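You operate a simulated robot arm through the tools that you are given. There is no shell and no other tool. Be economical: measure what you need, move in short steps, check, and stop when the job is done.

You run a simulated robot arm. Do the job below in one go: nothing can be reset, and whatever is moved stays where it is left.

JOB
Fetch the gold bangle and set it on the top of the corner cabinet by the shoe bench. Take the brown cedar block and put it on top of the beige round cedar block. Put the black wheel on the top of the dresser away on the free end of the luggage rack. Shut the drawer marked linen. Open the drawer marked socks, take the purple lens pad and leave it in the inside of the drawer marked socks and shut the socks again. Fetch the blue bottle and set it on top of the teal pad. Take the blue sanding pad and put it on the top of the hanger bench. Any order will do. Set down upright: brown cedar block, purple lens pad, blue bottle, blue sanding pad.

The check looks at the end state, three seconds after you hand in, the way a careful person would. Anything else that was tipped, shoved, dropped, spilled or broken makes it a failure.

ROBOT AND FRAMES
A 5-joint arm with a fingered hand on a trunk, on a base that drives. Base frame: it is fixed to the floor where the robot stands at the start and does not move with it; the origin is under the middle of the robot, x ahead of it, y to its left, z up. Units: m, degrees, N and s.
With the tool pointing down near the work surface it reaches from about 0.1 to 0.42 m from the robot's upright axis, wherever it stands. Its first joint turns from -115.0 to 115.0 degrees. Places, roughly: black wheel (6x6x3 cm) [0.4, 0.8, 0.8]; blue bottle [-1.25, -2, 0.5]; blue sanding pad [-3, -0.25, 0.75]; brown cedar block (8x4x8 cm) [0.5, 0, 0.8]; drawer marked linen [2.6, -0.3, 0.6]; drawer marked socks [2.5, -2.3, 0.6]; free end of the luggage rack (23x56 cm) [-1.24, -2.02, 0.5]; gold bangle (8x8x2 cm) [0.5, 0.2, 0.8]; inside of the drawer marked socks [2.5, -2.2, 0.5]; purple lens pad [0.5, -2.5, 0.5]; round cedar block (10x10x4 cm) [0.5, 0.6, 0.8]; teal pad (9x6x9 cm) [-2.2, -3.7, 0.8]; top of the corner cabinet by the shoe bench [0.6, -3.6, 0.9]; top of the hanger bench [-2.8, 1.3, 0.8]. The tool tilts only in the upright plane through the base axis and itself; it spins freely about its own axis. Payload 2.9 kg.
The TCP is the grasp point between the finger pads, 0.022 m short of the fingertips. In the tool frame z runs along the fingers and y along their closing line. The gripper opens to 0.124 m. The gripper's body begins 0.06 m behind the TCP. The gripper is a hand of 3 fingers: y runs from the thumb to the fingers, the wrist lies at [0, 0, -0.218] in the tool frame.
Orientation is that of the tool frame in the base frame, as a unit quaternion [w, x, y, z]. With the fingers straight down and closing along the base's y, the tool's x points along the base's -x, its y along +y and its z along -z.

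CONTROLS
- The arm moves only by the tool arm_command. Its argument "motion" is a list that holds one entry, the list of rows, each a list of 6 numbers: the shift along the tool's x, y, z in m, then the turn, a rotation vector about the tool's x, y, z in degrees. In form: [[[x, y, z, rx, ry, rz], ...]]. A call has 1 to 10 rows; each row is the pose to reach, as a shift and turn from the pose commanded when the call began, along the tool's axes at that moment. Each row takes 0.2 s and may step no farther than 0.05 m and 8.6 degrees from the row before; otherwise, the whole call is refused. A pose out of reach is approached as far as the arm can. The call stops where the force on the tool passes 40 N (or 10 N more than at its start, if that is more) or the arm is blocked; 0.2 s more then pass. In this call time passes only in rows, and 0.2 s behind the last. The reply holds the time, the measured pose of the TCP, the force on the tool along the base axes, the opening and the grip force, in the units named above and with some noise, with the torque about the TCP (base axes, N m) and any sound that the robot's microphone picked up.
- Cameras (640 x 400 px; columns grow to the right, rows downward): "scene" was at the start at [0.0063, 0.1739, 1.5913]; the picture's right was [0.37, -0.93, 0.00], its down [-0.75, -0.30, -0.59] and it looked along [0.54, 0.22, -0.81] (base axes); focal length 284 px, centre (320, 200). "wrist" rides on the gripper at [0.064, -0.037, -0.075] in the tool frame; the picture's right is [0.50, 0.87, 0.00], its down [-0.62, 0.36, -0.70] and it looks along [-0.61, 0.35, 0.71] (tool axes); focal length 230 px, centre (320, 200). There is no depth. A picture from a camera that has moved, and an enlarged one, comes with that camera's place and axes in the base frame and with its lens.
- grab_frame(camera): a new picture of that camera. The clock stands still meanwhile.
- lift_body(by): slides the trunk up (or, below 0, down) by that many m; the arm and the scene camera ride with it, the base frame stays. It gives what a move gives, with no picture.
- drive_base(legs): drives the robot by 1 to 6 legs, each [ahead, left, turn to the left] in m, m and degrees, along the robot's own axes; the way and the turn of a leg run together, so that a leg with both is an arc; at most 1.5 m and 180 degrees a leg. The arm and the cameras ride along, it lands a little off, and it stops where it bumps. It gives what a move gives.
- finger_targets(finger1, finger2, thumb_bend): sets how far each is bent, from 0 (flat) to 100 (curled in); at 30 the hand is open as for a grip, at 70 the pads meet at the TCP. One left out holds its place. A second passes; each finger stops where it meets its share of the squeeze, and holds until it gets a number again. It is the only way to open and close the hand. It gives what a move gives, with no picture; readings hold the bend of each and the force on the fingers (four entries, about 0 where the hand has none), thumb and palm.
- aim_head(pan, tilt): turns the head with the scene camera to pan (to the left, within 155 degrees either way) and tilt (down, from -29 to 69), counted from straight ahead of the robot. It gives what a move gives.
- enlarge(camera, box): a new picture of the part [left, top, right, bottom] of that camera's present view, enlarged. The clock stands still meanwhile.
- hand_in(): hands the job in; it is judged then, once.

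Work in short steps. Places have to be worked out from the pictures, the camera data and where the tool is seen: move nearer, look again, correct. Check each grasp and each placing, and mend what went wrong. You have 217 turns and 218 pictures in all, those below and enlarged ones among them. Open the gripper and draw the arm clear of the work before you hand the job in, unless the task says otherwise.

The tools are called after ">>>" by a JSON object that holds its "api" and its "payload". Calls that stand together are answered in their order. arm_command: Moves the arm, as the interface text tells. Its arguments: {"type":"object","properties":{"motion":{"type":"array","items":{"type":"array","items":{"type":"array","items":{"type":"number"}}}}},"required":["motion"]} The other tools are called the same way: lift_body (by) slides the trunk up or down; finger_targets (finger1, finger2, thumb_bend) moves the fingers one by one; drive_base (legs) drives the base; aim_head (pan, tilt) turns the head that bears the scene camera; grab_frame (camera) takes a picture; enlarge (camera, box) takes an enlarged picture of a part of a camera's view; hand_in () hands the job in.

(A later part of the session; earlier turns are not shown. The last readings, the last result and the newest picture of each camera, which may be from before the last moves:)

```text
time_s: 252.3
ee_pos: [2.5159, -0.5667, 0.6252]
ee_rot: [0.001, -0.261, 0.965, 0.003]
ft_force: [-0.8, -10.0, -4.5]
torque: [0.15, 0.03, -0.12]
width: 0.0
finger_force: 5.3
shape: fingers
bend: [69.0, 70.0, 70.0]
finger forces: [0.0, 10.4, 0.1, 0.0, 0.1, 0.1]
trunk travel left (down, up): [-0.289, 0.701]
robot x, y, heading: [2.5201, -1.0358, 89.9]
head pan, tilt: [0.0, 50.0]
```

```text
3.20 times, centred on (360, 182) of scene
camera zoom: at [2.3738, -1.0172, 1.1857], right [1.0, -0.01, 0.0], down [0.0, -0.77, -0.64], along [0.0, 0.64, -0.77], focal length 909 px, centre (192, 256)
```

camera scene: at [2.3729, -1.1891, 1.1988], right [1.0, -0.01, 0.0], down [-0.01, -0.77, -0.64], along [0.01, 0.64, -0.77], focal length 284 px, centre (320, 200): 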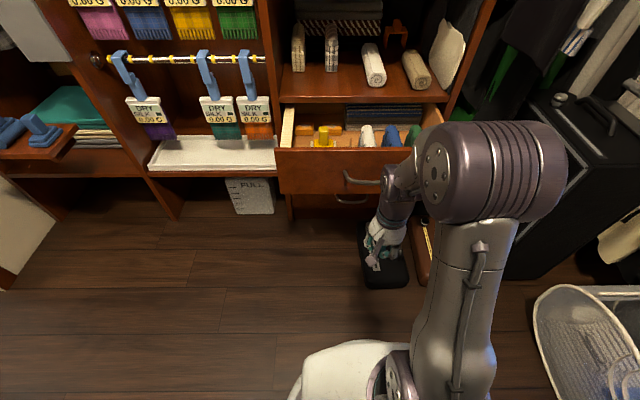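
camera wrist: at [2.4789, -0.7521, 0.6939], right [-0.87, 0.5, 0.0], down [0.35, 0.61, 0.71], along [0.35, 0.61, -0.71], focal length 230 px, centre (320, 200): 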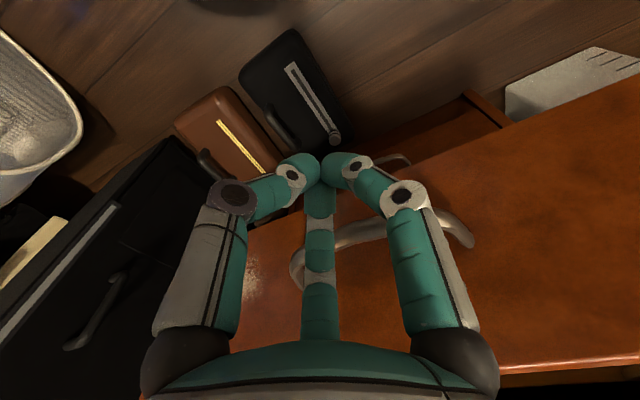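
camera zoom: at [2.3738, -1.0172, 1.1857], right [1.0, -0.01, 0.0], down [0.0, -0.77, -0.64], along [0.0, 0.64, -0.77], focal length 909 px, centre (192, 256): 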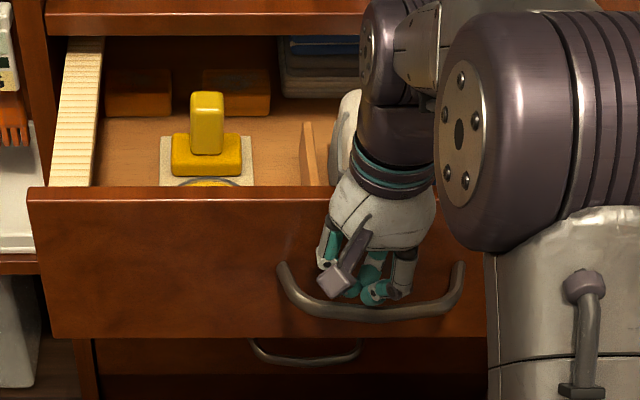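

The drawer slides in. I continue, watching the force and the hand against the shelf edge.

>>> {"api": "arm_command", "payload": {"motion": [[[-0.0125, 0.0217, 0, 0, 0, 0], [-0.025, 0.0433, 0, 0, 0, 0], [-0.0375, 0.065, 0, 0, 0, 0]]]}}

>>> {"api": "enlarge", "payload": {"camera": "scene", "box": [260, 100, 460, 225]}}

```text
time_s: 253.1
ee_pos: [2.5165, -0.4933, 0.6254]
ee_rot: [0.001, -0.26, 0.966, 0.005]
ft_force: [-0.6, -11.8, 1.0]
torque: [0.35, -0.06, -0.16]
width: 0.0001
finger_force: 5.8
shape: fingers
bend: [69.0, 70.0, 69.0]
finger forces: [0.0, 11.8, 0.0, 0.1, 0.0, 0.0]
trunk travel left (down, up): [-0.289, 0.701]
robot x, y, heading: [2.5212, -1.0385, 89.7]
head pan, tilt: [0.0, 50.0]
```

```text
3.20 times, centred on (360, 162) of scene
camera zoom: at [2.3739, -1.0178, 1.186], right [1.0, -0.01, 0.0], down [0.0, -0.76, -0.64], along [0.0, 0.64, -0.76], focal length 909 px, centre (192, 320)
```

zoom: 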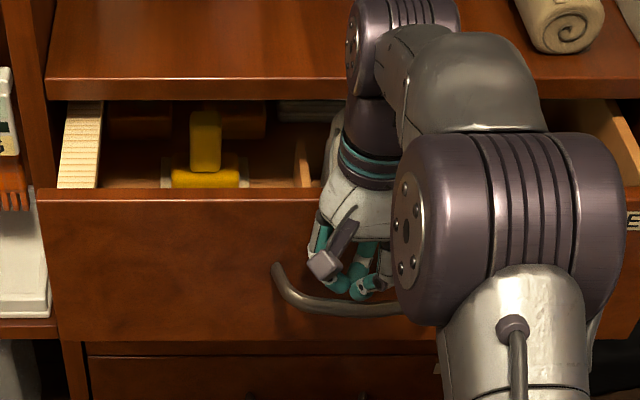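

About 7 cm remain, and the wrist would meet the shelf edge. I back off, lower 3 cm so the fist pushes on the handle bar from outside, and come 5 cm closer.

>>> {"api": "arm_command", "payload": {"motion": [[[0.0225, -0.039, 0, 0, 0, 0], [0.045, -0.078, 0, 0, 0, 0], [0.0675, -0.117, 0, 0, 0, 0]]]}}

>>> {"api": "lift_body", "payload": {"by": -0.035}}

>>> {"api": "drive_base", "payload": {"legs": [[0.05, 0, 0]]}}

>>> {"api": "enlarge", "payload": {"camera": "scene", "box": [260, 100, 460, 225]}}

>>> {"api": "grab_frame", "payload": {"camera": "wrist"}}

```text
time_s: 253.9
ee_pos: [2.5174, -0.6267, 0.6211]
ee_rot: [0.0, -0.26, 0.966, 0.005]
ft_force: [-0.5, -0.6, -0.6]
torque: [0.02, -0.02, 0.01]
width: 0.0
finger_force: 0.0
shape: fingers
bend: [69.0, 70.0, 70.0]
finger forces: [0.0, 0.1, 0.1, 0.1, 0.1, 0.0]
trunk travel left (down, up): [-0.289, 0.701]
robot x, y, heading: [2.5229, -1.0385, 89.7]
head pan, tilt: [0.0, 50.0]
```

```text
time_s: 254.7
ee_pos: [2.5168, -0.6262, 0.5855]
ee_rot: [0.002, -0.259, 0.966, 0.005]
ft_force: [-0.4, 0.4, 0.4]
torque: [-0.04, -0.02, -0.01]
width: 0.0
finger_force: 0.2
shape: fingers
bend: [69.0, 70.0, 70.0]
finger forces: [0.0, 0.0, 0.1, 0.0, 0.1, 0.0]
trunk travel left (down, up): [-0.254, 0.736]
robot x, y, heading: [2.5171, -1.0382, 90.0]
head pan, tilt: [0.0, 50.0]
```

```text
time_s: 255.6
ee_pos: [2.5184, -0.5753, 0.5855]
ee_rot: [0.001, -0.26, 0.966, 0.003]
ft_force: [-0.3, -0.2, -0.2]
torque: [0.02, 0.01, 0.01]
width: 0.0
finger_force: 0.1
shape: fingers
bend: [69.0, 70.0, 70.0]
finger forces: [0.0, 0.0, 0.0, 0.0, 0.1, 0.1]
trunk travel left (down, up): [-0.254, 0.736]
robot x, y, heading: [2.517, -0.9887, 89.7]
head pan, tilt: [0.0, 50.0]
```

```text
3.20 times, centred on (360, 162) of scene
camera zoom: at [2.3743, -0.9653, 1.1508], right [1.0, -0.01, 0.0], down [0.0, -0.77, -0.64], along [0.0, 0.64, -0.77], focal length 909 px, centre (192, 320)
```

zoom: 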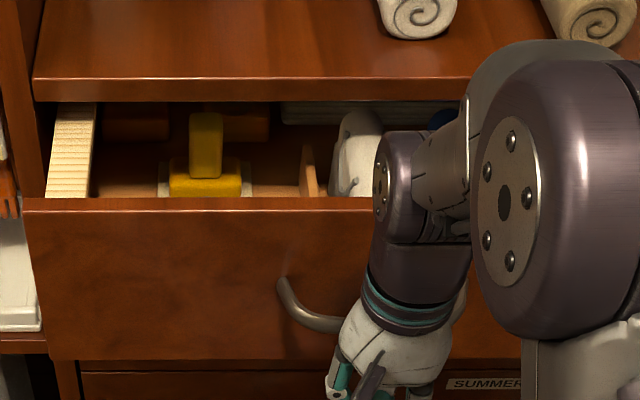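

```text
101 pictures are left
camera wrist: at [2.4808, -0.6407, 0.6586], right [-0.87, 0.5, 0.0], down [0.36, 0.61, 0.71], along [0.35, 0.61, -0.71], focal length 230 px, centre (320, 200)
```

wrist: 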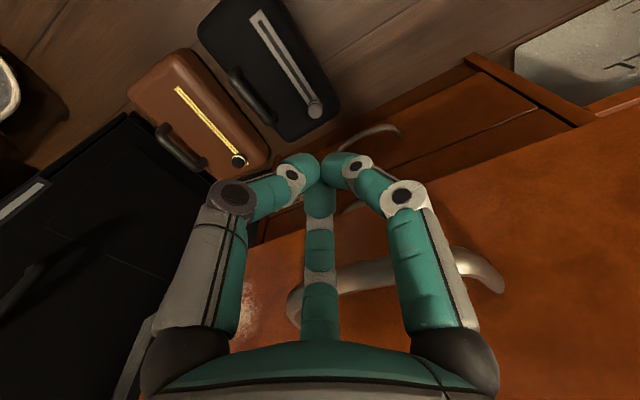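

The bar is ahead of the fist at the right height. Push on.

>>> {"api": "arm_command", "payload": {"motion": [[[-0.0125, 0.0217, 0, 0, 0, 0], [-0.025, 0.0433, 0, 0, 0, 0], [-0.0375, 0.065, 0, 0, 0, 0], [-0.05, 0.0866, 0, 0, 0, 0]]]}}

>>> {"api": "enlarge", "payload": {"camera": "scene", "box": [260, 100, 460, 225]}}

```text
time_s: 256.6
ee_pos: [2.5182, -0.4757, 0.5871]
ee_rot: [0.001, -0.26, 0.966, 0.005]
ft_force: [-1.6, -11.6, 1.2]
torque: [0.08, -0.05, -0.12]
width: 0.0014
finger_force: 5.6
shape: fingers
bend: [68.0, 70.0, 69.0]
finger forces: [0.1, 10.7, 0.1, 0.0, 0.1, 0.0]
trunk travel left (down, up): [-0.254, 0.736]
robot x, y, heading: [2.5232, -0.9897, 89.3]
head pan, tilt: [0.0, 50.0]
```

```text
3.20 times, centred on (360, 162) of scene
camera zoom: at [2.3742, -0.9672, 1.1508], right [1.0, -0.01, 0.0], down [0.0, -0.77, -0.64], along [0.0, 0.64, -0.77], focal length 909 px, centre (192, 320)
```

zoom: 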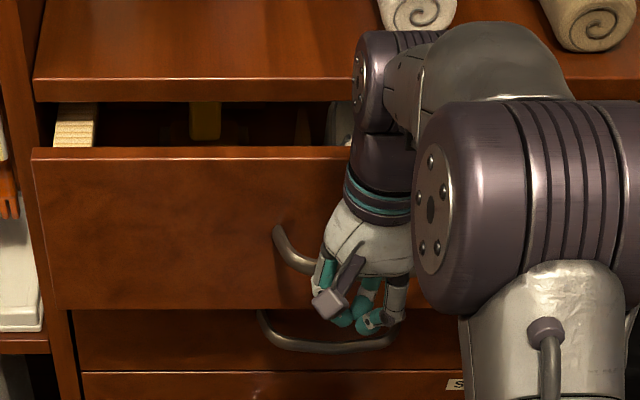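

Pushing on the bar works; ~4–5 cm left. Continue until the stop.

>>> {"api": "arm_command", "payload": {"motion": [[[-0.0075, 0.013, 0, 0, 0, 0], [-0.015, 0.026, 0, 0, 0, 0], [-0.0225, 0.039, 0, 0, 0, 0], [-0.03, 0.052, 0, 0, 0, 0]]]}}

>>> {"api": "enlarge", "payload": {"camera": "scene", "box": [260, 100, 460, 225]}}

```text
time_s: 257.6
ee_pos: [2.5197, -0.4168, 0.5864]
ee_rot: [0.002, -0.26, 0.966, 0.004]
ft_force: [-4.4, -12.6, 6.0]
torque: [0.24, -0.12, -0.01]
width: 0.0022
finger_force: 6.4
shape: fingers
bend: [68.0, 70.0, 68.0]
finger forces: [0.0, 13.7, 0.0, 0.1, 0.0, 0.0]
trunk travel left (down, up): [-0.254, 0.736]
robot x, y, heading: [2.5213, -0.9858, 89.8]
head pan, tilt: [0.0, 50.0]
```

```text
3.20 times, centred on (360, 162) of scene
camera zoom: at [2.3736, -0.9678, 1.1508], right [1.0, -0.01, 0.0], down [0.0, -0.76, -0.64], along [0.0, 0.64, -0.76], focal length 909 px, centre (192, 320)
```

zoom: 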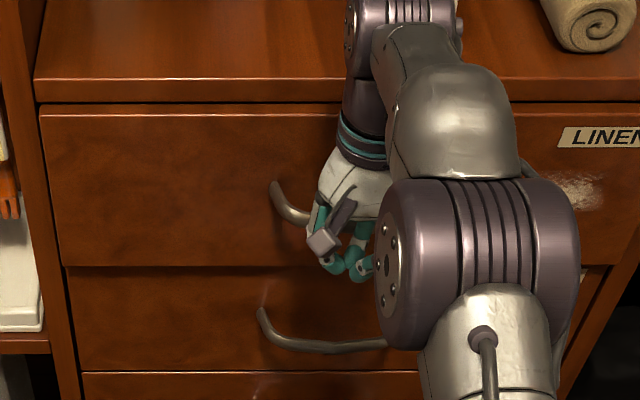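

Nearly shut, still a bit proud of the lower drawers. Push 2–3 cm more until it stops.

>>> {"api": "arm_command", "payload": {"motion": [[[-0.005, 0.0087, 0, 0, 0, 0], [-0.01, 0.0173, 0, 0, 0, 0], [-0.015, 0.026, 0, 0, 0, 0]]]}}

>>> {"api": "enlarge", "payload": {"camera": "scene", "box": [260, 100, 460, 225]}}

```text
time_s: 258.4
ee_pos: [2.5202, -0.4076, 0.5873]
ee_rot: [0.002, -0.258, 0.966, 0.006]
ft_force: [-0.8, -13.1, 15.8]
torque: [0.58, -0.2, -0.1]
width: 0.003
finger_force: 9.7
shape: fingers
bend: [67.0, 70.0, 68.0]
finger forces: [0.1, 19.5, 0.0, 0.0, 0.1, 0.0]
out of reach, approached as far as the arm can: row 2, 3
trunk travel left (down, up): [-0.254, 0.736]
robot x, y, heading: [2.519, -0.9856, 89.8]
head pan, tilt: [0.0, 50.0]
```

```text
3.20 times, centred on (360, 162) of scene
camera zoom: at [2.3742, -0.9692, 1.151], right [1.0, -0.01, 0.0], down [0.0, -0.76, -0.65], along [0.0, 0.65, -0.76], focal length 909 px, centre (192, 320)
```

zoom: 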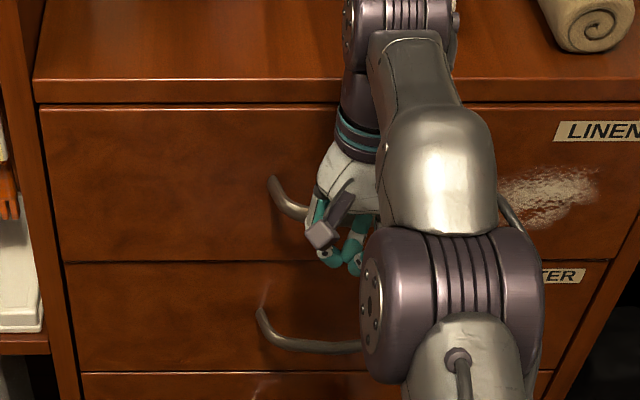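

The arm is at its limit (r≈0.58) while the drawer is nearly flush. I drive the base forward 1.5 cm to finish the push.

>>> {"api": "drive_base", "payload": {"legs": [[0.015, 0, 0]]}}

>>> {"api": "enlarge", "payload": {"camera": "scene", "box": [250, 120, 450, 245]}}

```text
time_s: 259.1
ee_pos: [2.5193, -0.3935, 0.5848]
ee_rot: [0.001, -0.26, 0.966, 0.005]
ft_force: [7.3, -15.8, 11.3]
torque: [0.37, 0.02, -0.21]
width: 0.0
finger_force: 9.3
shape: fingers
bend: [70.0, 72.0, 70.0]
finger forces: [0.0, 19.7, 0.0, 0.1, 0.0, 0.0]
trunk travel left (down, up): [-0.254, 0.736]
robot x, y, heading: [2.5193, -0.9691, 89.8]
head pan, tilt: [0.0, 50.0]
```

```text
3.20 times, centred on (350, 182) of scene
camera zoom: at [2.3754, -0.9537, 1.151], right [1.0, -0.01, 0.0], down [-0.01, -0.76, -0.65], along [0.0, 0.65, -0.76], focal length 909 px, centre (224, 256)
```

zoom: 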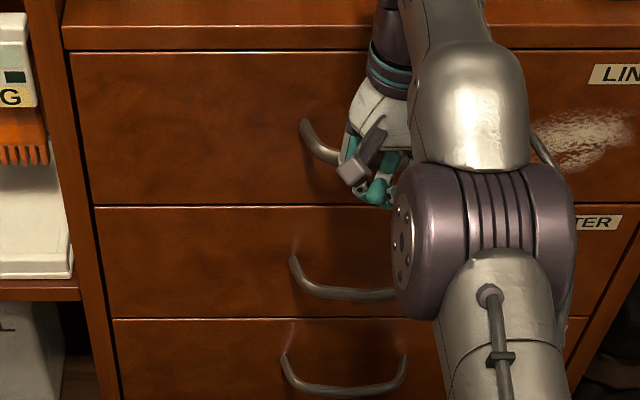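

It looks flush with the drawers below. The fist may be inside the handle loop, so I relieve 6 mm, lift straight up out of it, then retreat and inspect.

>>> {"api": "arm_command", "payload": {"motion": [[[0.003, -0.0052, 0, 0, 0, 0]]]}}

>>> {"api": "lift_body", "payload": {"by": 0.06}}

>>> {"api": "drive_base", "payload": {"legs": [[-0.12, 0, 0]]}}

>>> {"api": "grab_frame", "payload": {"camera": "scene"}}

```text
time_s: 259.6
ee_pos: [2.5186, -0.3978, 0.5849]
ee_rot: [0.001, -0.26, 0.966, 0.005]
ft_force: [-2.7, -6.6, 8.5]
torque: [0.25, -0.13, -0.01]
width: 0.0
finger_force: 4.7
shape: fingers
bend: [69.0, 73.0, 70.0]
finger forces: [0.0, 9.9, 0.0, 0.0, 0.1, 0.1]
trunk travel left (down, up): [-0.254, 0.736]
robot x, y, heading: [2.5198, -0.9693, 89.5]
head pan, tilt: [0.0, 50.0]
```

```text
time_s: 260.6
ee_pos: [2.5182, -0.3975, 0.6453]
ee_rot: [0.0, -0.259, 0.966, 0.004]
ft_force: [0.3, 0.3, -0.3]
torque: [0.02, -0.01, -0.03]
width: 0.0018
finger_force: 0.1
shape: fingers
bend: [68.0, 73.0, 68.0]
finger forces: [0.0, 0.1, 0.1, 0.0, 0.0, 0.0]
trunk travel left (down, up): [-0.314, 0.676]
robot x, y, heading: [2.5212, -0.9702, 89.2]
head pan, tilt: [0.0, 50.0]
```

```text
time_s: 261.8
ee_pos: [2.519, -0.5146, 0.6447]
ee_rot: [0.001, -0.259, 0.966, 0.004]
ft_force: [-0.8, 0.4, -0.6]
torque: [0.03, -0.02, 0.04]
width: 0.0022
finger_force: 0.2
shape: fingers
bend: [68.0, 73.0, 68.0]
finger forces: [0.0, 0.0, 0.0, 0.0, 0.1, 0.1]
trunk travel left (down, up): [-0.314, 0.676]
robot x, y, heading: [2.5256, -1.0875, 89.6]
head pan, tilt: [0.0, 50.0]
```

```text
96 pictures are left
camera scene: at [2.3737, -1.0679, 1.2108], right [1.0, -0.01, 0.0], down [-0.01, -0.77, -0.64], along [0.0, 0.64, -0.77], focal length 284 px, centre (320, 200)
```

scene: 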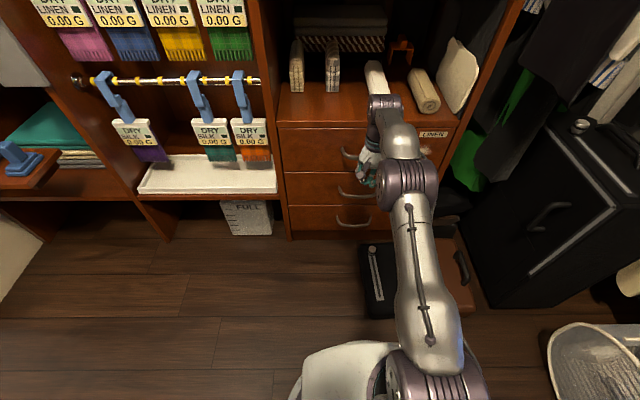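

I back off further and zoom to verify that the linen drawer is flush.

>>> {"api": "drive_base", "payload": {"legs": [[-0.2, 0, 0]]}}

>>> {"api": "arm_command", "payload": {"motion": [[[0.0225, -0.039, 0, 0, 0, 0], [0.045, -0.078, 0, 0, 0, 0], [0.0675, -0.117, 0, 0, 0, 0], [0.09, -0.156, 0, 0, 0, 0], [0.1, -0.173, 0, 0, 0, 0]]]}}

>>> {"api": "aim_head", "payload": {"pan": -5, "tilt": 38}}

>>> {"api": "enlarge", "payload": {"camera": "scene", "box": [240, 120, 480, 270]}}

```text
time_s: 263.3
ee_pos: [2.5183, -0.7061, 0.6454]
ee_rot: [0.002, -0.258, 0.966, 0.004]
ft_force: [-0.5, 0.9, 0.0]
torque: [0.01, -0.07, 0.02]
width: 0.0023
finger_force: 0.1
shape: fingers
bend: [68.0, 73.0, 68.0]
finger forces: [0.0, 0.0, 0.1, 0.0, 0.1, 0.1]
trunk travel left (down, up): [-0.314, 0.676]
robot x, y, heading: [2.5169, -1.28, 89.5]
head pan, tilt: [0.0, 50.0]
```

```text
time_s: 264.5
ee_pos: [2.5173, -0.9061, 0.6405]
ee_rot: [0.002, -0.257, 0.966, 0.004]
ft_force: [0.8, 0.1, 0.6]
torque: [-0.01, -0.01, 0.0]
width: 0.0023
finger_force: 0.1
shape: fingers
bend: [68.0, 73.0, 68.0]
finger forces: [0.0, 0.0, 0.1, 0.1, 0.1, 0.0]
trunk travel left (down, up): [-0.314, 0.676]
robot x, y, heading: [2.5168, -1.2775, 89.5]
head pan, tilt: [0.0, 50.0]
```

```text
time_s: 265.3
ee_pos: [2.518, -0.9058, 0.6405]
ee_rot: [0.002, -0.258, 0.966, 0.004]
ft_force: [-0.3, -0.1, -0.4]
torque: [0.0, 0.0, 0.02]
width: 0.0025
finger_force: 0.1
shape: fingers
bend: [68.0, 73.0, 68.0]
finger forces: [0.0, 0.0, 0.0, 0.0, 0.0, 0.1]
trunk travel left (down, up): [-0.314, 0.676]
robot x, y, heading: [2.52, -1.2781, 89.7]
head pan, tilt: [-5.0, 38.0]
```

```text
2.67 times, centred on (360, 195) of scene
camera zoom: at [2.3797, -1.2499, 1.2279], right [1.0, -0.1, 0.0], down [-0.06, -0.61, -0.79], along [0.08, 0.78, -0.62], focal length 758 px, centre (213, 213)
```

zoom: 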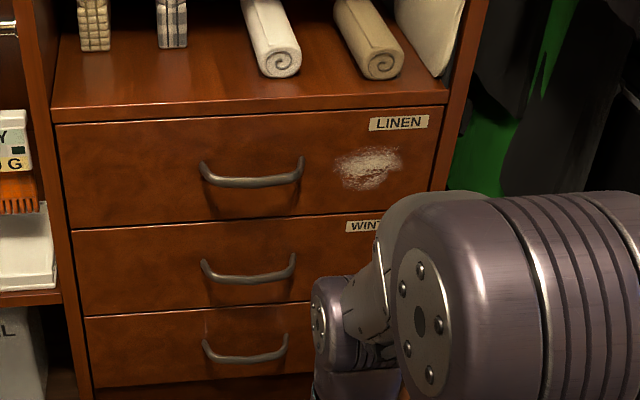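

LINEN is shut and flush. Now the socks drawer on the opposite side: I spin the tool 30° so the thumb faces me and the two fingers can go behind the handle bar, then turn around.

>>> {"api": "lift_body", "payload": {"by": 0.2}}

>>> {"api": "arm_command", "payload": {"motion": [[[0, 0, 0, 0, 0, 7.5], [0, 0, 0, 0, 0, 15], [0, 0, 0, 0, 0, 22.5], [0, 0, 0, 0, 0, 30]]]}}

>>> {"api": "finger_targets", "payload": {"finger1": 45, "finger2": 45, "thumb_bend": 35}}

>>> {"api": "drive_base", "payload": {"legs": [[0, 0, 180], [0.1, 0, 0]]}}

>>> {"api": "aim_head", "payload": {"pan": 0, "tilt": 50}}

>>> {"api": "grab_frame", "payload": {"camera": "scene"}}

>>> {"api": "grab_frame", "payload": {"camera": "wrist"}}

```text
time_s: 267.4
ee_pos: [2.5176, -0.9049, 0.8403]
ee_rot: [0.001, -0.258, 0.966, 0.005]
ft_force: [-0.1, -0.1, -0.4]
torque: [0.02, -0.04, 0.0]
width: 0.0022
finger_force: 0.1
shape: fingers
bend: [67.0, 73.0, 68.0]
finger forces: [0.1, 0.0, 0.0, 0.0, 0.0, 0.0]
trunk travel left (down, up): [-0.514, 0.476]
robot x, y, heading: [2.5176, -1.2785, 89.3]
head pan, tilt: [-5.0, 38.0]
```

```text
time_s: 268.4
ee_pos: [2.518, -0.907, 0.8413]
ee_rot: [0.0, 0.003, 1.0, 0.003]
ft_force: [-0.3, -0.2, -0.5]
torque: [0.03, 0.01, 0.0]
width: 0.0024
finger_force: 0.1
shape: fingers
bend: [67.0, 73.0, 68.0]
finger forces: [0.0, 0.0, 0.1, 0.0, 0.1, 0.0]
trunk travel left (down, up): [-0.514, 0.476]
robot x, y, heading: [2.5185, -1.2764, 89.5]
head pan, tilt: [-5.0, 38.0]
```

```text
time_s: 269.4
ee_pos: [2.5179, -0.9053, 0.84]
ee_rot: [0.0, 0.001, 1.0, 0.005]
ft_force: [0.3, 0.2, 0.2]
torque: [-0.01, -0.02, 0.03]
width: 0.077
finger_force: 0.0
shape: fingers
bend: [45.0, 45.0, 35.0]
finger forces: [0.0, 0.0, 0.0, 0.0, 0.0, 0.1]
trunk travel left (down, up): [-0.514, 0.476]
robot x, y, heading: [2.519, -1.2782, 89.1]
head pan, tilt: [-5.0, 38.0]
```

```text
time_s: 278.0
ee_pos: [2.5263, -1.7525, 0.8395]
ee_rot: [0.003, 1.0, 0.008, 0.0]
ft_force: [0.0, 0.3, 0.0]
torque: [0.01, 0.01, 0.02]
width: 0.0771
finger_force: 0.1
shape: fingers
bend: [45.0, 45.0, 35.0]
finger forces: [0.1, 0.0, 0.0, 0.0, 0.0, 0.0]
trunk travel left (down, up): [-0.514, 0.476]
robot x, y, heading: [2.5196, -1.3749, -89.6]
head pan, tilt: [-5.0, 38.0]
```

```text
time_s: 278.7
ee_pos: [2.5262, -1.7521, 0.8407]
ee_rot: [0.004, 1.0, 0.007, 0.0]
ft_force: [0.5, 0.5, 0.9]
torque: [-0.04, -0.02, 0.02]
width: 0.077
finger_force: 0.1
shape: fingers
bend: [45.0, 45.0, 35.0]
finger forces: [0.0, 0.0, 0.0, 0.0, 0.0, 0.0]
trunk travel left (down, up): [-0.514, 0.476]
robot x, y, heading: [2.5192, -1.3765, -89.4]
head pan, tilt: [0.0, 50.0]
```

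```text
94 pictures are left
camera scene: at [2.6623, -1.3929, 1.4109], right [-1.0, -0.01, 0.0], down [0.0, 0.77, -0.64], along [0.0, -0.64, -0.77], focal length 284 px, centre (320, 200)
```

scene: 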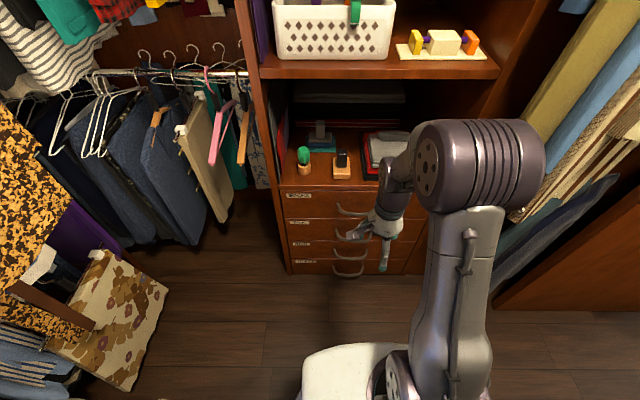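

```text
93 pictures are left
camera wrist: at [2.5894, -1.7135, 0.9135], right [0.51, -0.86, 0.01], down [-0.61, -0.36, 0.7], along [-0.6, -0.36, -0.71], focal length 230 px, centre (320, 200)
```

wrist: 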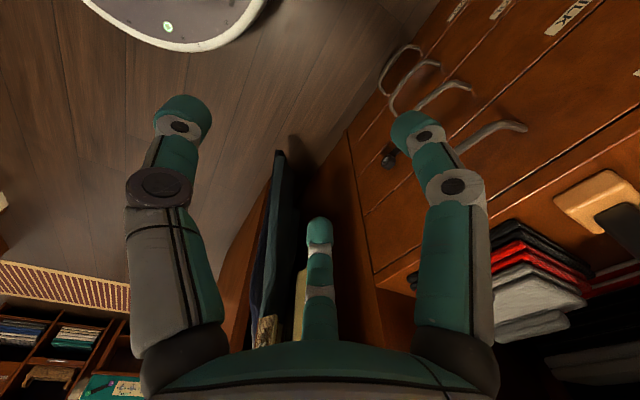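

The socks handle's end triangulates to (2.60, −1.975, 0.677), so the bar is ≈4 cm in front of that. I drive 12 cm closer and look again.

>>> {"api": "drive_base", "payload": {"legs": [[0.12, 0.015, 0]]}}

>>> {"api": "grab_frame", "payload": {"camera": "wrist"}}

>>> {"api": "enlarge", "payload": {"camera": "scene", "box": [260, 110, 460, 235]}}

```text
time_s: 280.0
ee_pos: [2.5409, -1.8738, 0.8393]
ee_rot: [0.003, 1.0, 0.004, -0.001]
ft_force: [0.3, -0.6, 0.7]
torque: [-0.02, 0.01, -0.01]
width: 0.0772
finger_force: 0.1
shape: fingers
bend: [45.0, 45.0, 35.0]
finger forces: [0.1, 0.1, 0.0, 0.0, 0.0, 0.1]
trunk travel left (down, up): [-0.514, 0.476]
robot x, y, heading: [2.5342, -1.4994, -89.9]
head pan, tilt: [0.0, 50.0]
```

```text
92 pictures are left
camera wrist: at [2.6037, -1.8363, 0.9131], right [0.51, -0.86, 0.01], down [-0.61, -0.36, 0.7], along [-0.6, -0.36, -0.71], focal length 230 px, centre (320, 200)
```

wrist: 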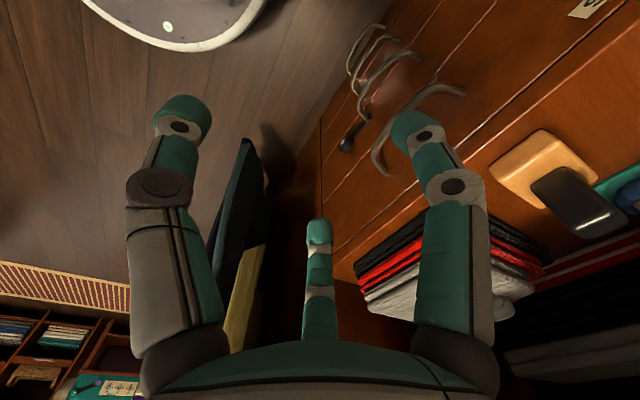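

```text
3.20 times, centred on (360, 172) of scene
camera zoom: at [2.6781, -1.5165, 1.4108], right [-1.0, 0.0, 0.0], down [0.0, 0.77, -0.64], along [0.0, -0.64, -0.77], focal length 909 px, centre (192, 288)
```

zoom: 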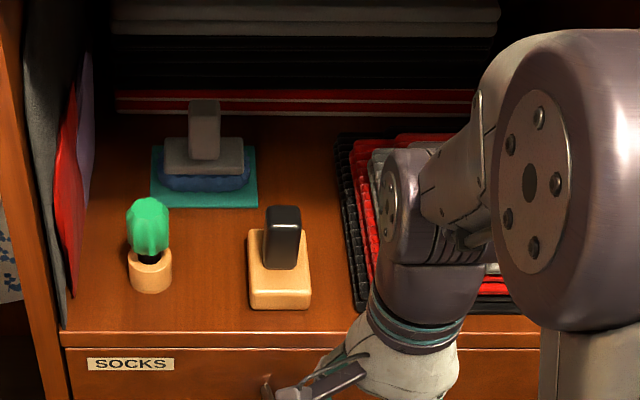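

From the two wrist views: handle mounts z≈0.60, panel y≈−2.056, bar ≈(x 2.47–2.58, y −2.015, z 0.595). I tilt the tool 30° outward so the hand body keeps off the front, bend the fingers to 52, and move to a start pose above/in front of the bar.

>>> {"api": "finger_targets", "payload": {"finger1": 52, "finger2": 52, "thumb_bend": 35}}

>>> {"api": "arm_command", "payload": {"motion": [[[-0.004, 0.01, 0, -7.5, 0, 0], [-0.008, 0.03, 0, -15, 0, 0], [-0.012, 0.055, 0, -22.5, 0, 0], [-0.016, 0.081, 0, -30, 0, 0]]]}}

>>> {"api": "lift_body", "payload": {"by": -0.14}}

>>> {"api": "grab_frame", "payload": {"camera": "wrist"}}

>>> {"api": "enlarge", "payload": {"camera": "scene", "box": [260, 100, 460, 225]}}

```text
time_s: 281.0
ee_pos: [2.5405, -1.8715, 0.8409]
ee_rot: [0.004, 1.0, 0.005, -0.001]
ft_force: [0.7, -0.4, -0.9]
torque: [0.01, -0.02, -0.02]
width: 0.069
finger_force: 0.0
shape: fingers
bend: [52.0, 52.0, 35.0]
finger forces: [0.0, 0.0, 0.1, 0.0, 0.0, 0.0]
trunk travel left (down, up): [-0.514, 0.476]
robot x, y, heading: [2.5354, -1.5025, -89.9]
head pan, tilt: [0.0, 50.0]
```

```text
time_s: 282.0
ee_pos: [2.5299, -1.956, 0.8436]
ee_rot: [0.264, 0.965, 0.003, -0.004]
ft_force: [1.1, -0.7, 0.0]
torque: [-0.05, 0.0, 0.0]
width: 0.0689
finger_force: 0.1
shape: fingers
bend: [52.0, 52.0, 35.0]
finger forces: [0.1, 0.0, 0.1, 0.0, 0.1, 0.0]
trunk travel left (down, up): [-0.514, 0.476]
robot x, y, heading: [2.5347, -1.4968, -90.0]
head pan, tilt: [0.0, 50.0]
```

```text
time_s: 283.6
ee_pos: [2.5303, -1.9554, 0.7027]
ee_rot: [0.263, 0.965, 0.003, -0.004]
ft_force: [-0.5, -0.2, 0.2]
torque: [0.01, -0.01, 0.02]
width: 0.0686
finger_force: 0.0
shape: fingers
bend: [52.0, 52.0, 35.0]
finger forces: [0.0, 0.1, 0.0, 0.0, 0.0, 0.0]
trunk travel left (down, up): [-0.374, 0.616]
robot x, y, heading: [2.5343, -1.4992, -89.9]
head pan, tilt: [0.0, 50.0]
```

```text
90 pictures are left
camera wrist: at [2.593, -1.8859, 0.7465], right [0.51, -0.74, 0.43], down [-0.61, 0.05, 0.79], along [-0.61, -0.67, -0.43], focal length 230 px, centre (320, 200)
```

wrist: 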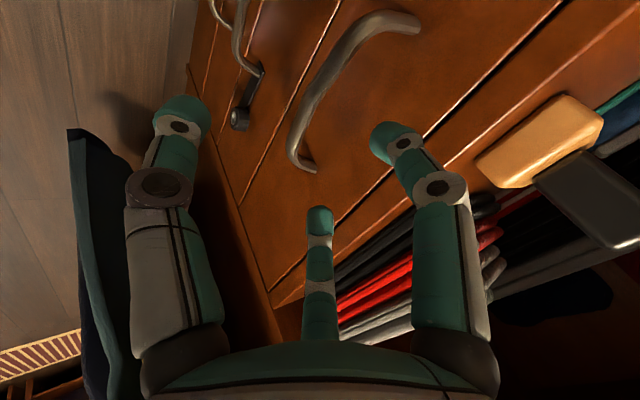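

```text
3.20 times, centred on (360, 162) of scene
camera zoom: at [2.6779, -1.515, 1.2708], right [-1.0, 0.0, 0.0], down [0.0, 0.77, -0.64], along [0.0, -0.64, -0.77], focal length 909 px, centre (192, 320)
```

zoom: 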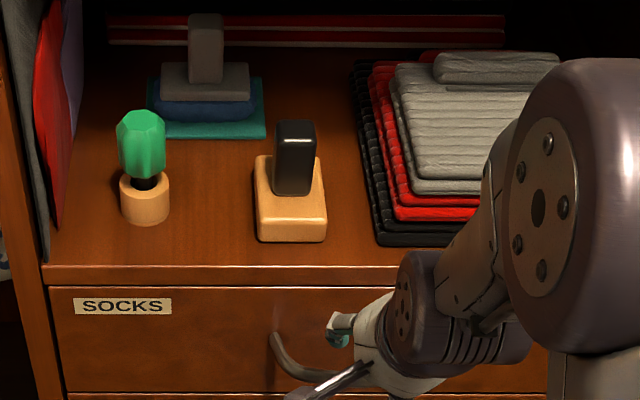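

Refined: mounts (2.605/2.456, −2.05, 0.608), bar ≈(y −2.012, z 0.60). I advance along the tool axis 8 cm and check the fingers against the bar.

>>> {"api": "arm_command", "payload": {"motion": [[[0, -0.002, 0.027, 0, 0, 0], [0, -0.004, 0.054, 0, 0, 0], [0, -0.006, 0.08, 0, 0, 0]]]}}

>>> {"api": "grab_frame", "payload": {"camera": "wrist"}}

>>> {"api": "enlarge", "payload": {"camera": "scene", "box": [300, 140, 460, 240]}}

```text
time_s: 284.4
ee_pos: [2.5265, -1.9917, 0.6291]
ee_rot: [0.262, 0.965, 0.002, -0.005]
ft_force: [-0.9, 0.2, -0.3]
torque: [-0.02, 0.01, 0.0]
width: 0.0687
finger_force: 0.1
shape: fingers
bend: [52.0, 52.0, 35.0]
finger forces: [0.1, 0.0, 0.1, 0.1, 0.0, 0.1]
trunk travel left (down, up): [-0.374, 0.616]
robot x, y, heading: [2.5355, -1.5006, -90.1]
head pan, tilt: [0.0, 50.0]
```

```text
88 pictures are left
camera wrist: at [2.5911, -1.9221, 0.6728], right [0.51, -0.75, 0.43], down [-0.61, 0.05, 0.79], along [-0.61, -0.66, -0.43], focal length 230 px, centre (320, 200)
```

wrist: 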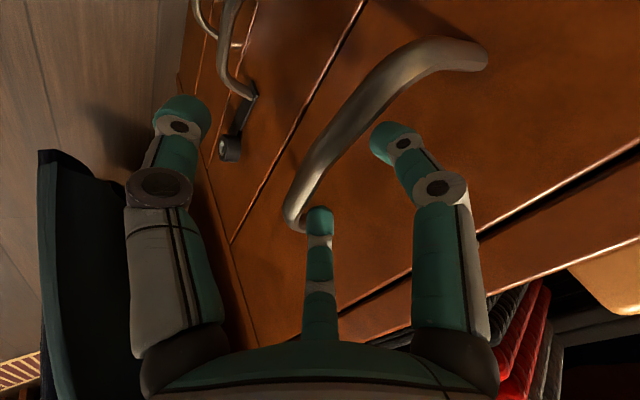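

```text
4.00 times, centred on (380, 190) of scene
camera zoom: at [2.6779, -1.5153, 1.2708], right [-1.0, 0.0, 0.0], down [0.0, 0.77, -0.64], along [0.0, -0.64, -0.77], focal length 1137 px, centre (80, 240)
```

zoom: 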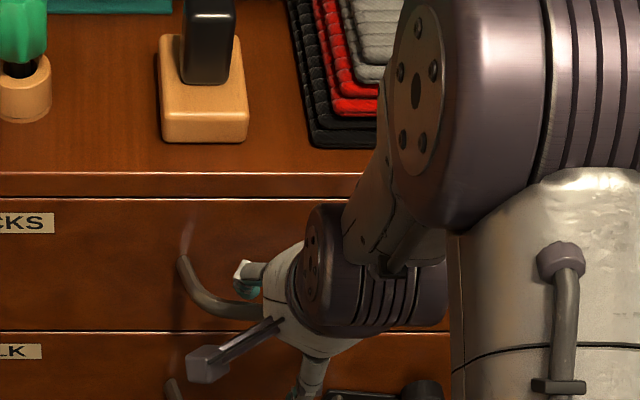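

The bar lies between the thumb and the two fingers. I advance the remaining 3.5 cm.

>>> {"api": "arm_command", "payload": {"motion": [[[0.005, 0.0, 0.018, 0, 0, 0], [0.006, 0.0, 0.035, 0, 0, 0]]]}}

>>> {"api": "grab_frame", "payload": {"camera": "wrist"}}

```text
time_s: 285.0
ee_pos: [2.5334, -2.0095, 0.6014]
ee_rot: [0.264, 0.965, 0.003, -0.002]
ft_force: [0.0, 1.0, 0.5]
torque: [0.01, 0.0, -0.01]
width: 0.0687
finger_force: 0.0
shape: fingers
bend: [52.0, 52.0, 35.0]
finger forces: [0.0, 0.1, 0.1, 0.1, 0.1, 0.0]
trunk travel left (down, up): [-0.374, 0.616]
robot x, y, heading: [2.5333, -1.5022, -90.0]
head pan, tilt: [0.0, 50.0]
```

```text
86 pictures are left
camera wrist: at [2.597, -1.9392, 0.6449], right [0.51, -0.74, 0.44], down [-0.61, 0.04, 0.79], along [-0.61, -0.67, -0.43], focal length 230 px, centre (320, 200)
```

wrist: 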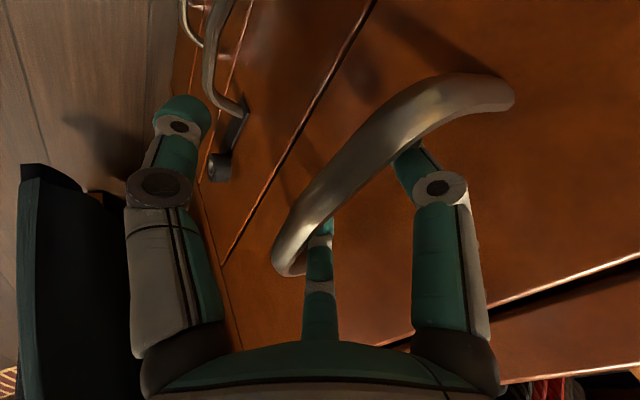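

Both fingertips are behind the bar. I close on it and pull by backing the base.

>>> {"api": "finger_targets", "payload": {"finger1": 66, "finger2": 66, "thumb_bend": 66}}

>>> {"api": "drive_base", "payload": {"legs": [[-0.1, 0, 0]]}}

>>> {"api": "enlarge", "payload": {"camera": "scene", "box": [240, 100, 480, 250]}}

```text
time_s: 286.0
ee_pos: [2.5338, -2.009, 0.6009]
ee_rot: [0.263, 0.965, 0.003, -0.002]
ft_force: [-0.1, 0.1, -0.2]
torque: [-0.02, 0.04, 0.03]
width: 0.0077
finger_force: 0.3
shape: fingers
bend: [65.0, 66.0, 66.0]
finger forces: [0.4, 0.2, 0.1, 0.0, 0.0, 0.1]
trunk travel left (down, up): [-0.374, 0.616]
robot x, y, heading: [2.5316, -1.496, -89.8]
head pan, tilt: [0.0, 50.0]
```

```text
time_s: 287.2
ee_pos: [2.534, -1.9106, 0.6003]
ee_rot: [0.263, 0.965, 0.004, -0.001]
ft_force: [-0.1, 0.8, -0.5]
torque: [0.01, -0.04, 0.01]
width: 0.0071
finger_force: 0.0
shape: fingers
bend: [66.0, 66.0, 66.0]
finger forces: [0.1, 0.1, 0.0, 0.0, 0.1, 0.0]
trunk travel left (down, up): [-0.374, 0.616]
robot x, y, heading: [2.5336, -1.3999, -89.8]
head pan, tilt: [0.0, 50.0]
```

```text
2.67 times, centred on (360, 175) of scene
camera zoom: at [2.6777, -1.4154, 1.2708], right [-1.0, 0.0, 0.0], down [0.0, 0.77, -0.64], along [0.0, -0.64, -0.77], focal length 758 px, centre (213, 267)
```

zoom: 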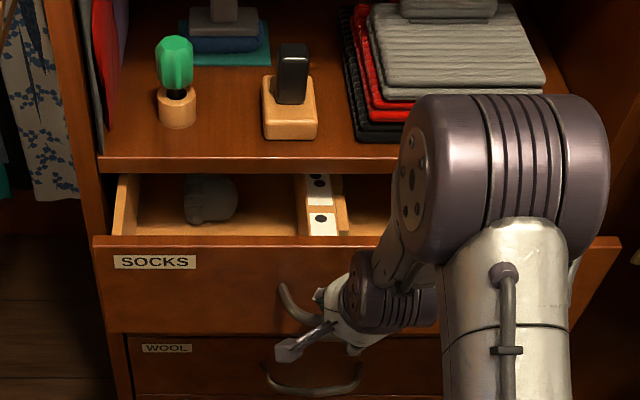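

The drawer opens smoothly. I pull another 13 cm.

>>> {"api": "drive_base", "payload": {"legs": [[-0.13, 0, 0]]}}

>>> {"api": "enlarge", "payload": {"camera": "scene", "box": [240, 80, 480, 230]}}

```text
time_s: 288.5
ee_pos: [2.5312, -1.7804, 0.6018]
ee_rot: [0.263, 0.965, 0.002, -0.003]
ft_force: [-0.2, 0.4, 0.1]
torque: [-0.03, 0.02, 0.01]
width: 0.0072
finger_force: 0.1
shape: fingers
bend: [66.0, 66.0, 66.0]
finger forces: [0.0, 0.0, 0.0, 0.0, 0.0, 0.0]
trunk travel left (down, up): [-0.374, 0.616]
robot x, y, heading: [2.5353, -1.2719, -89.9]
head pan, tilt: [0.0, 50.0]
```

```text
2.67 times, centred on (360, 155) of scene
camera zoom: at [2.6775, -1.2855, 1.2708], right [-1.0, 0.0, 0.0], down [0.0, 0.77, -0.64], along [0.0, -0.64, -0.77], focal length 758 px, centre (213, 320)
```

zoom: 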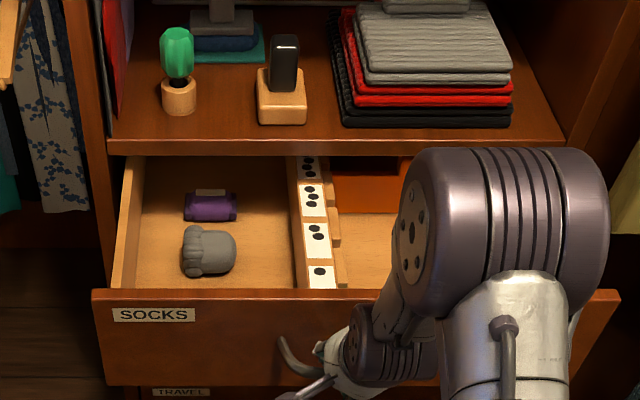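

Open ~23 cm, with free room in the right compartment. I open the fingers and withdraw along the tool axis.

>>> {"api": "finger_targets", "payload": {"finger1": 50, "finger2": 50, "thumb_bend": 35}}

>>> {"api": "arm_command", "payload": {"motion": [[[0, 0, -0.035, 0, 0, 0], [0, 0, -0.07, 0, 0, 0], [0, 0, -0.105, 0, 0, 0], [0, -0.02, -0.14, 0, 0, 0]]]}}

>>> {"api": "lift_body", "payload": {"by": 0.25}}

>>> {"api": "aim_head", "payload": {"pan": -5, "tilt": 45}}

>>> {"api": "grab_frame", "payload": {"camera": "scene"}}

>>> {"api": "grab_frame", "payload": {"camera": "wrist"}}

```text
time_s: 289.5
ee_pos: [2.5322, -1.7795, 0.6009]
ee_rot: [0.262, 0.965, 0.003, -0.001]
ft_force: [-0.6, -0.2, 0.5]
torque: [-0.01, -0.03, -0.02]
width: 0.0704
finger_force: 0.0
shape: fingers
bend: [50.0, 50.0, 35.0]
finger forces: [0.1, 0.0, 0.0, 0.0, 0.0, 0.1]
trunk travel left (down, up): [-0.374, 0.616]
robot x, y, heading: [2.5319, -1.2694, -89.9]
head pan, tilt: [0.0, 50.0]
```

```text
time_s: 290.5
ee_pos: [2.5315, -1.6909, 0.7124]
ee_rot: [0.263, 0.965, 0.003, -0.003]
ft_force: [-0.9, -0.9, -0.1]
torque: [0.0, 0.0, -0.01]
width: 0.0708
finger_force: 0.1
shape: fingers
bend: [50.0, 50.0, 35.0]
finger forces: [0.0, 0.0, 0.1, 0.0, 0.1, 0.1]
trunk travel left (down, up): [-0.374, 0.616]
robot x, y, heading: [2.5385, -1.2719, -90.0]
head pan, tilt: [0.0, 50.0]
```

```text
time_s: 293.0
ee_pos: [2.5308, -1.6915, 0.9631]
ee_rot: [0.263, 0.965, 0.002, -0.003]
ft_force: [-0.6, -0.5, 0.4]
torque: [0.02, 0.04, -0.01]
width: 0.0706
finger_force: 0.0
shape: fingers
bend: [50.0, 50.0, 35.0]
finger forces: [0.0, 0.0, 0.0, 0.0, 0.0, 0.0]
trunk travel left (down, up): [-0.624, 0.366]
robot x, y, heading: [2.5333, -1.2706, -89.9]
head pan, tilt: [0.0, 50.0]
```

```text
time_s: 293.7
ee_pos: [2.5307, -1.692, 0.9628]
ee_rot: [0.263, 0.965, 0.002, -0.002]
ft_force: [-0.1, -0.4, -0.7]
torque: [0.01, -0.01, -0.03]
width: 0.0707
finger_force: 0.1
shape: fingers
bend: [50.0, 50.0, 35.0]
finger forces: [0.0, 0.0, 0.0, 0.1, 0.0, 0.0]
trunk travel left (down, up): [-0.624, 0.366]
robot x, y, heading: [2.5297, -1.2715, -90.0]
head pan, tilt: [-5.0, 45.0]
```

```text
83 pictures are left
camera scene: at [2.6705, -1.29, 1.5277], right [-1.0, 0.09, 0.0], down [0.06, 0.7, -0.71], along [-0.06, -0.7, -0.71], focal length 284 px, centre (320, 200)
```

scene: 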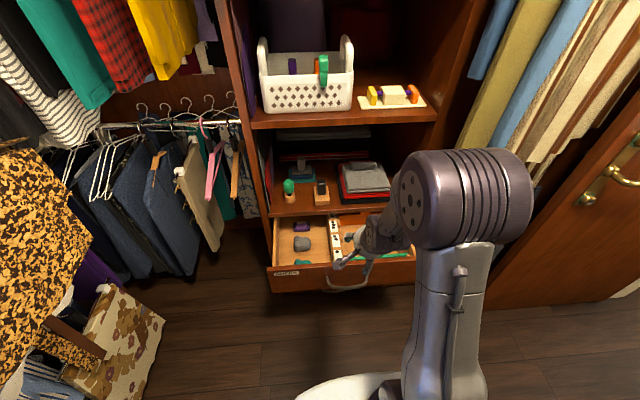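

```text
82 pictures are left
camera wrist: at [2.5947, -1.6215, 1.0059], right [0.51, -0.74, 0.44], down [-0.61, 0.05, 0.79], along [-0.61, -0.67, -0.43], focal length 230 px, centre (320, 200)
```

wrist: 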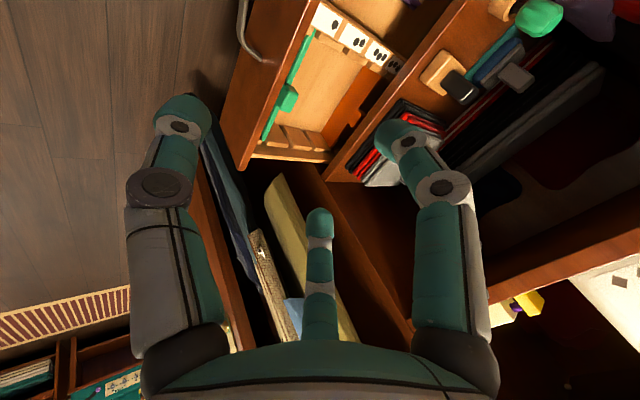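

The drawer is open and my hand is clear. Now back to the shoe bench for the lens pad: out through the doorway, then down to y≈−2.47.

>>> {"api": "drive_base", "payload": {"legs": [[0, -1.3, 0], [0, -1.3, 0], [0, 0, 90], [0, -1.2, 0]]}}

>>> {"api": "arm_command", "payload": {"motion": [[[0, 0, 0, 7.5, 0, 0], [0, 0, 0, 15, 0, 0], [0, 0, 0, 22.5, 0, 0], [0, 0, 0, 30.5, 0, 0]]]}}

>>> {"api": "aim_head", "payload": {"pan": 0, "tilt": 55}}

>>> {"api": "grab_frame", "payload": {"camera": "scene"}}

```text
time_s: 315.7
ee_pos: [0.3719, -2.4881, 0.962]
ee_rot: [0.189, 0.683, 0.681, 0.183]
ft_force: [0.0, 0.1, 0.3]
torque: [0.01, -0.01, 0.01]
width: 0.0708
finger_force: 0.1
shape: fingers
bend: [50.0, 50.0, 35.0]
finger forces: [0.0, 0.0, 0.0, 0.0, 0.0, 0.0]
trunk travel left (down, up): [-0.624, 0.366]
robot x, y, heading: [-0.0463, -2.4825, -0.5]
head pan, tilt: [-5.0, 45.0]
```

```text
time_s: 316.7
ee_pos: [0.3726, -2.4891, 0.9609]
ee_rot: [-0.001, 0.709, 0.705, 0.0]
ft_force: [-0.1, -0.1, -0.5]
torque: [0.01, -0.01, 0.01]
width: 0.0707
finger_force: 0.0
shape: fingers
bend: [50.0, 50.0, 35.0]
finger forces: [0.1, 0.0, 0.0, 0.1, 0.0, 0.1]
trunk travel left (down, up): [-0.624, 0.366]
robot x, y, heading: [-0.0543, -2.4828, -0.6]
head pan, tilt: [-5.0, 45.0]
```

```text
time_s: 317.4
ee_pos: [0.3732, -2.4881, 0.9627]
ee_rot: [0.0, 0.709, 0.705, 0.0]
ft_force: [0.9, -0.6, -0.1]
torque: [0.01, 0.0, 0.01]
width: 0.0707
finger_force: 0.1
shape: fingers
bend: [50.0, 50.0, 35.0]
finger forces: [0.1, 0.0, 0.0, 0.1, 0.0, 0.1]
trunk travel left (down, up): [-0.624, 0.366]
robot x, y, heading: [-0.0498, -2.4757, -0.6]
head pan, tilt: [0.0, 55.0]
```

```text
81 pictures are left
camera scene: at [-0.037, -2.3349, 1.5143], right [-0.01, -1.0, 0.0], down [-0.82, 0.01, -0.57], along [0.57, -0.01, -0.82], focal length 284 px, centre (320, 200)
```

scene: 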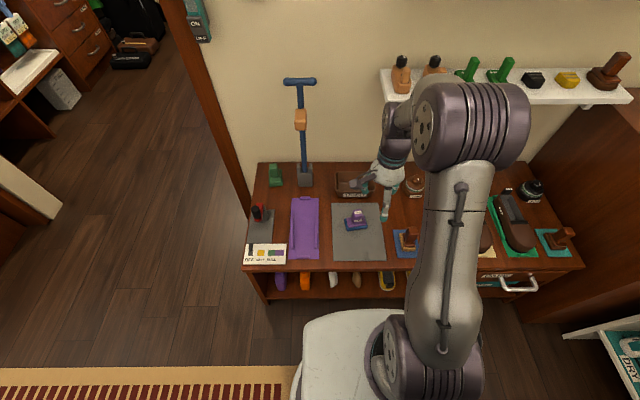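

Lens pad handle ≈(0.549, −2.481), top z≈0.59. I drive 12 cm ahead, extend 5 cm, and lower for a close look.

>>> {"api": "drive_base", "payload": {"legs": [[0.12, 0, 0.6]]}}

>>> {"api": "finger_targets", "payload": {"finger1": 40, "finger2": 40, "thumb_bend": 40}}

>>> {"api": "arm_command", "payload": {"motion": [[[0.003, 0.027, 0, 0, 0, 0], [0.006, 0.054, 0, 0, 0, 0]]]}}

>>> {"api": "lift_body", "payload": {"by": -0.27}}

>>> {"api": "grab_frame", "payload": {"camera": "wrist"}}

>>> {"api": "grab_frame", "payload": {"camera": "scene"}}

```text
time_s: 318.6
ee_pos: [0.4902, -2.4849, 0.9612]
ee_rot: [-0.001, 0.705, 0.709, -0.001]
ft_force: [-0.4, -0.7, 0.2]
torque: [-0.01, 0.01, -0.01]
width: 0.0708
finger_force: 0.0
shape: fingers
bend: [50.0, 50.0, 35.0]
finger forces: [0.0, 0.1, 0.0, 0.1, 0.0, 0.1]
trunk travel left (down, up): [-0.624, 0.366]
robot x, y, heading: [0.0676, -2.4803, 0.1]
head pan, tilt: [0.0, 55.0]
```

```text
time_s: 319.6
ee_pos: [0.4886, -2.485, 0.9629]
ee_rot: [0.001, 0.705, 0.709, 0.0]
ft_force: [0.8, 0.2, -0.2]
torque: [0.02, 0.0, 0.0]
width: 0.0772
finger_force: 0.1
shape: fingers
bend: [40.0, 40.0, 40.0]
finger forces: [0.1, 0.1, 0.1, 0.1, 0.0, 0.1]
trunk travel left (down, up): [-0.624, 0.366]
robot x, y, heading: [0.0682, -2.4798, 0.1]
head pan, tilt: [0.0, 55.0]
```

```text
time_s: 320.2
ee_pos: [0.5454, -2.4799, 0.9629]
ee_rot: [0.0, 0.705, 0.709, 0.001]
ft_force: [0.5, -0.5, 0.4]
torque: [0.01, 0.02, 0.02]
width: 0.0771
finger_force: 0.0
shape: fingers
bend: [40.0, 40.0, 40.0]
finger forces: [0.1, 0.0, 0.0, 0.0, 0.0, 0.0]
trunk travel left (down, up): [-0.624, 0.366]
robot x, y, heading: [0.0707, -2.4811, 0.1]
head pan, tilt: [0.0, 55.0]
```

```text
time_s: 322.9
ee_pos: [0.5442, -2.4798, 0.6944]
ee_rot: [0.0, 0.706, 0.709, 0.0]
ft_force: [0.1, 0.5, -0.4]
torque: [0.02, -0.02, -0.01]
width: 0.0771
finger_force: 0.0
shape: fingers
bend: [40.0, 40.0, 40.0]
finger forces: [0.1, 0.0, 0.1, 0.0, 0.0, 0.1]
trunk travel left (down, up): [-0.354, 0.636]
robot x, y, heading: [0.0709, -2.4807, 0.1]
head pan, tilt: [0.0, 55.0]
```

```text
80 pictures are left
camera wrist: at [0.5066, -2.4157, 0.7668], right [0.86, 0.5, 0.0], down [0.36, -0.62, 0.7], along [0.35, -0.61, -0.71], focal length 230 px, centre (320, 200)
```

wrist: 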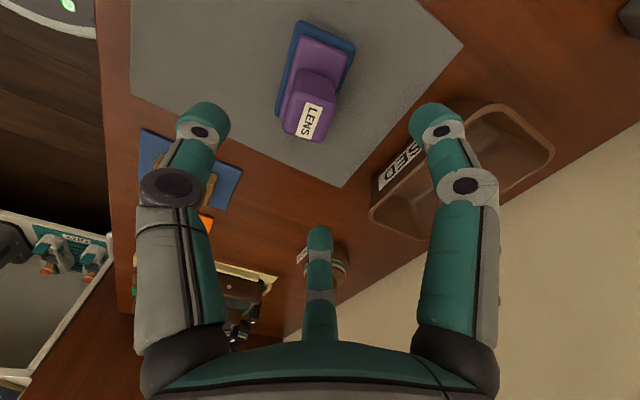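

```text
79 pictures are left
camera scene: at [0.0782, -2.3352, 1.2443], right [0.0, -1.0, 0.0], down [-0.82, 0.0, -0.57], along [0.57, 0.0, -0.82], focal length 284 px, centre (320, 200)
```

scene: 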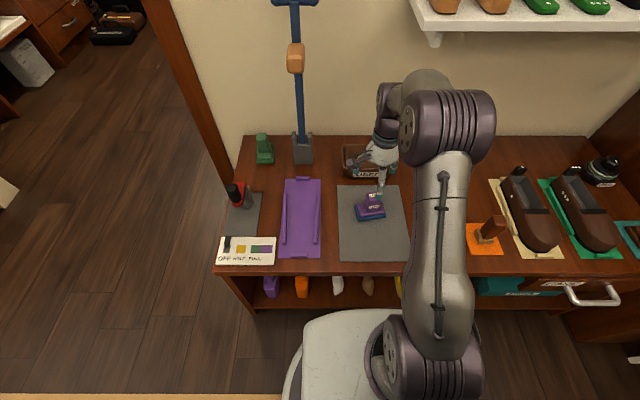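

Handle top refined to ≈(0.539, −2.486, 0.581). I correct 6 mm and lower to z≈0.57.

>>> {"api": "arm_command", "payload": {"motion": [[[-0.006, -0.005, 0, 0, 0, 0]]]}}

>>> {"api": "lift_body", "payload": {"by": -0.09}}

>>> {"api": "grab_frame", "payload": {"camera": "wrist"}}

```text
time_s: 323.4
ee_pos: [0.5389, -2.4857, 0.6937]
ee_rot: [0.0, 0.705, 0.709, 0.0]
ft_force: [-0.5, 0.3, 0.7]
torque: [0.02, 0.0, -0.03]
width: 0.0775
finger_force: 0.1
shape: fingers
bend: [40.0, 40.0, 40.0]
finger forces: [0.0, 0.0, 0.0, 0.0, 0.0, 0.0]
trunk travel left (down, up): [-0.354, 0.636]
robot x, y, heading: [0.0709, -2.4777, -0.0]
head pan, tilt: [0.0, 55.0]
```

```text
time_s: 324.6
ee_pos: [0.5391, -2.4848, 0.6035]
ee_rot: [0.0, 0.706, 0.709, 0.0]
ft_force: [0.9, 0.4, 0.2]
torque: [-0.01, -0.02, 0.01]
width: 0.077
finger_force: 0.2
shape: fingers
bend: [40.0, 40.0, 40.0]
finger forces: [0.1, 0.0, 0.0, 0.0, 0.1, 0.1]
trunk travel left (down, up): [-0.264, 0.726]
robot x, y, heading: [0.0668, -2.4805, 0.1]
head pan, tilt: [0.0, 55.0]
```

```text
78 pictures are left
camera wrist: at [0.5011, -2.4213, 0.6773], right [0.86, 0.5, 0.0], down [0.36, -0.62, 0.7], along [0.35, -0.61, -0.71], focal length 230 px, centre (320, 200)
```

wrist: 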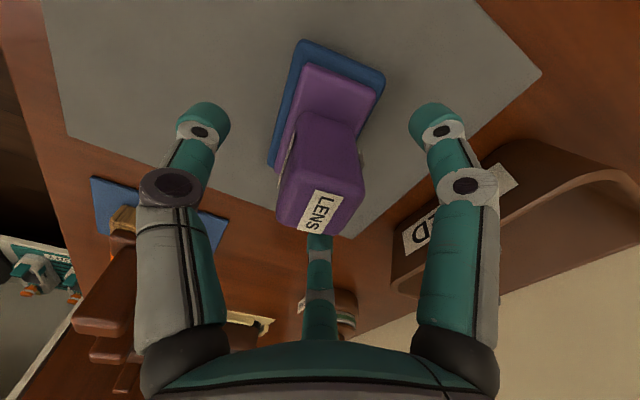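

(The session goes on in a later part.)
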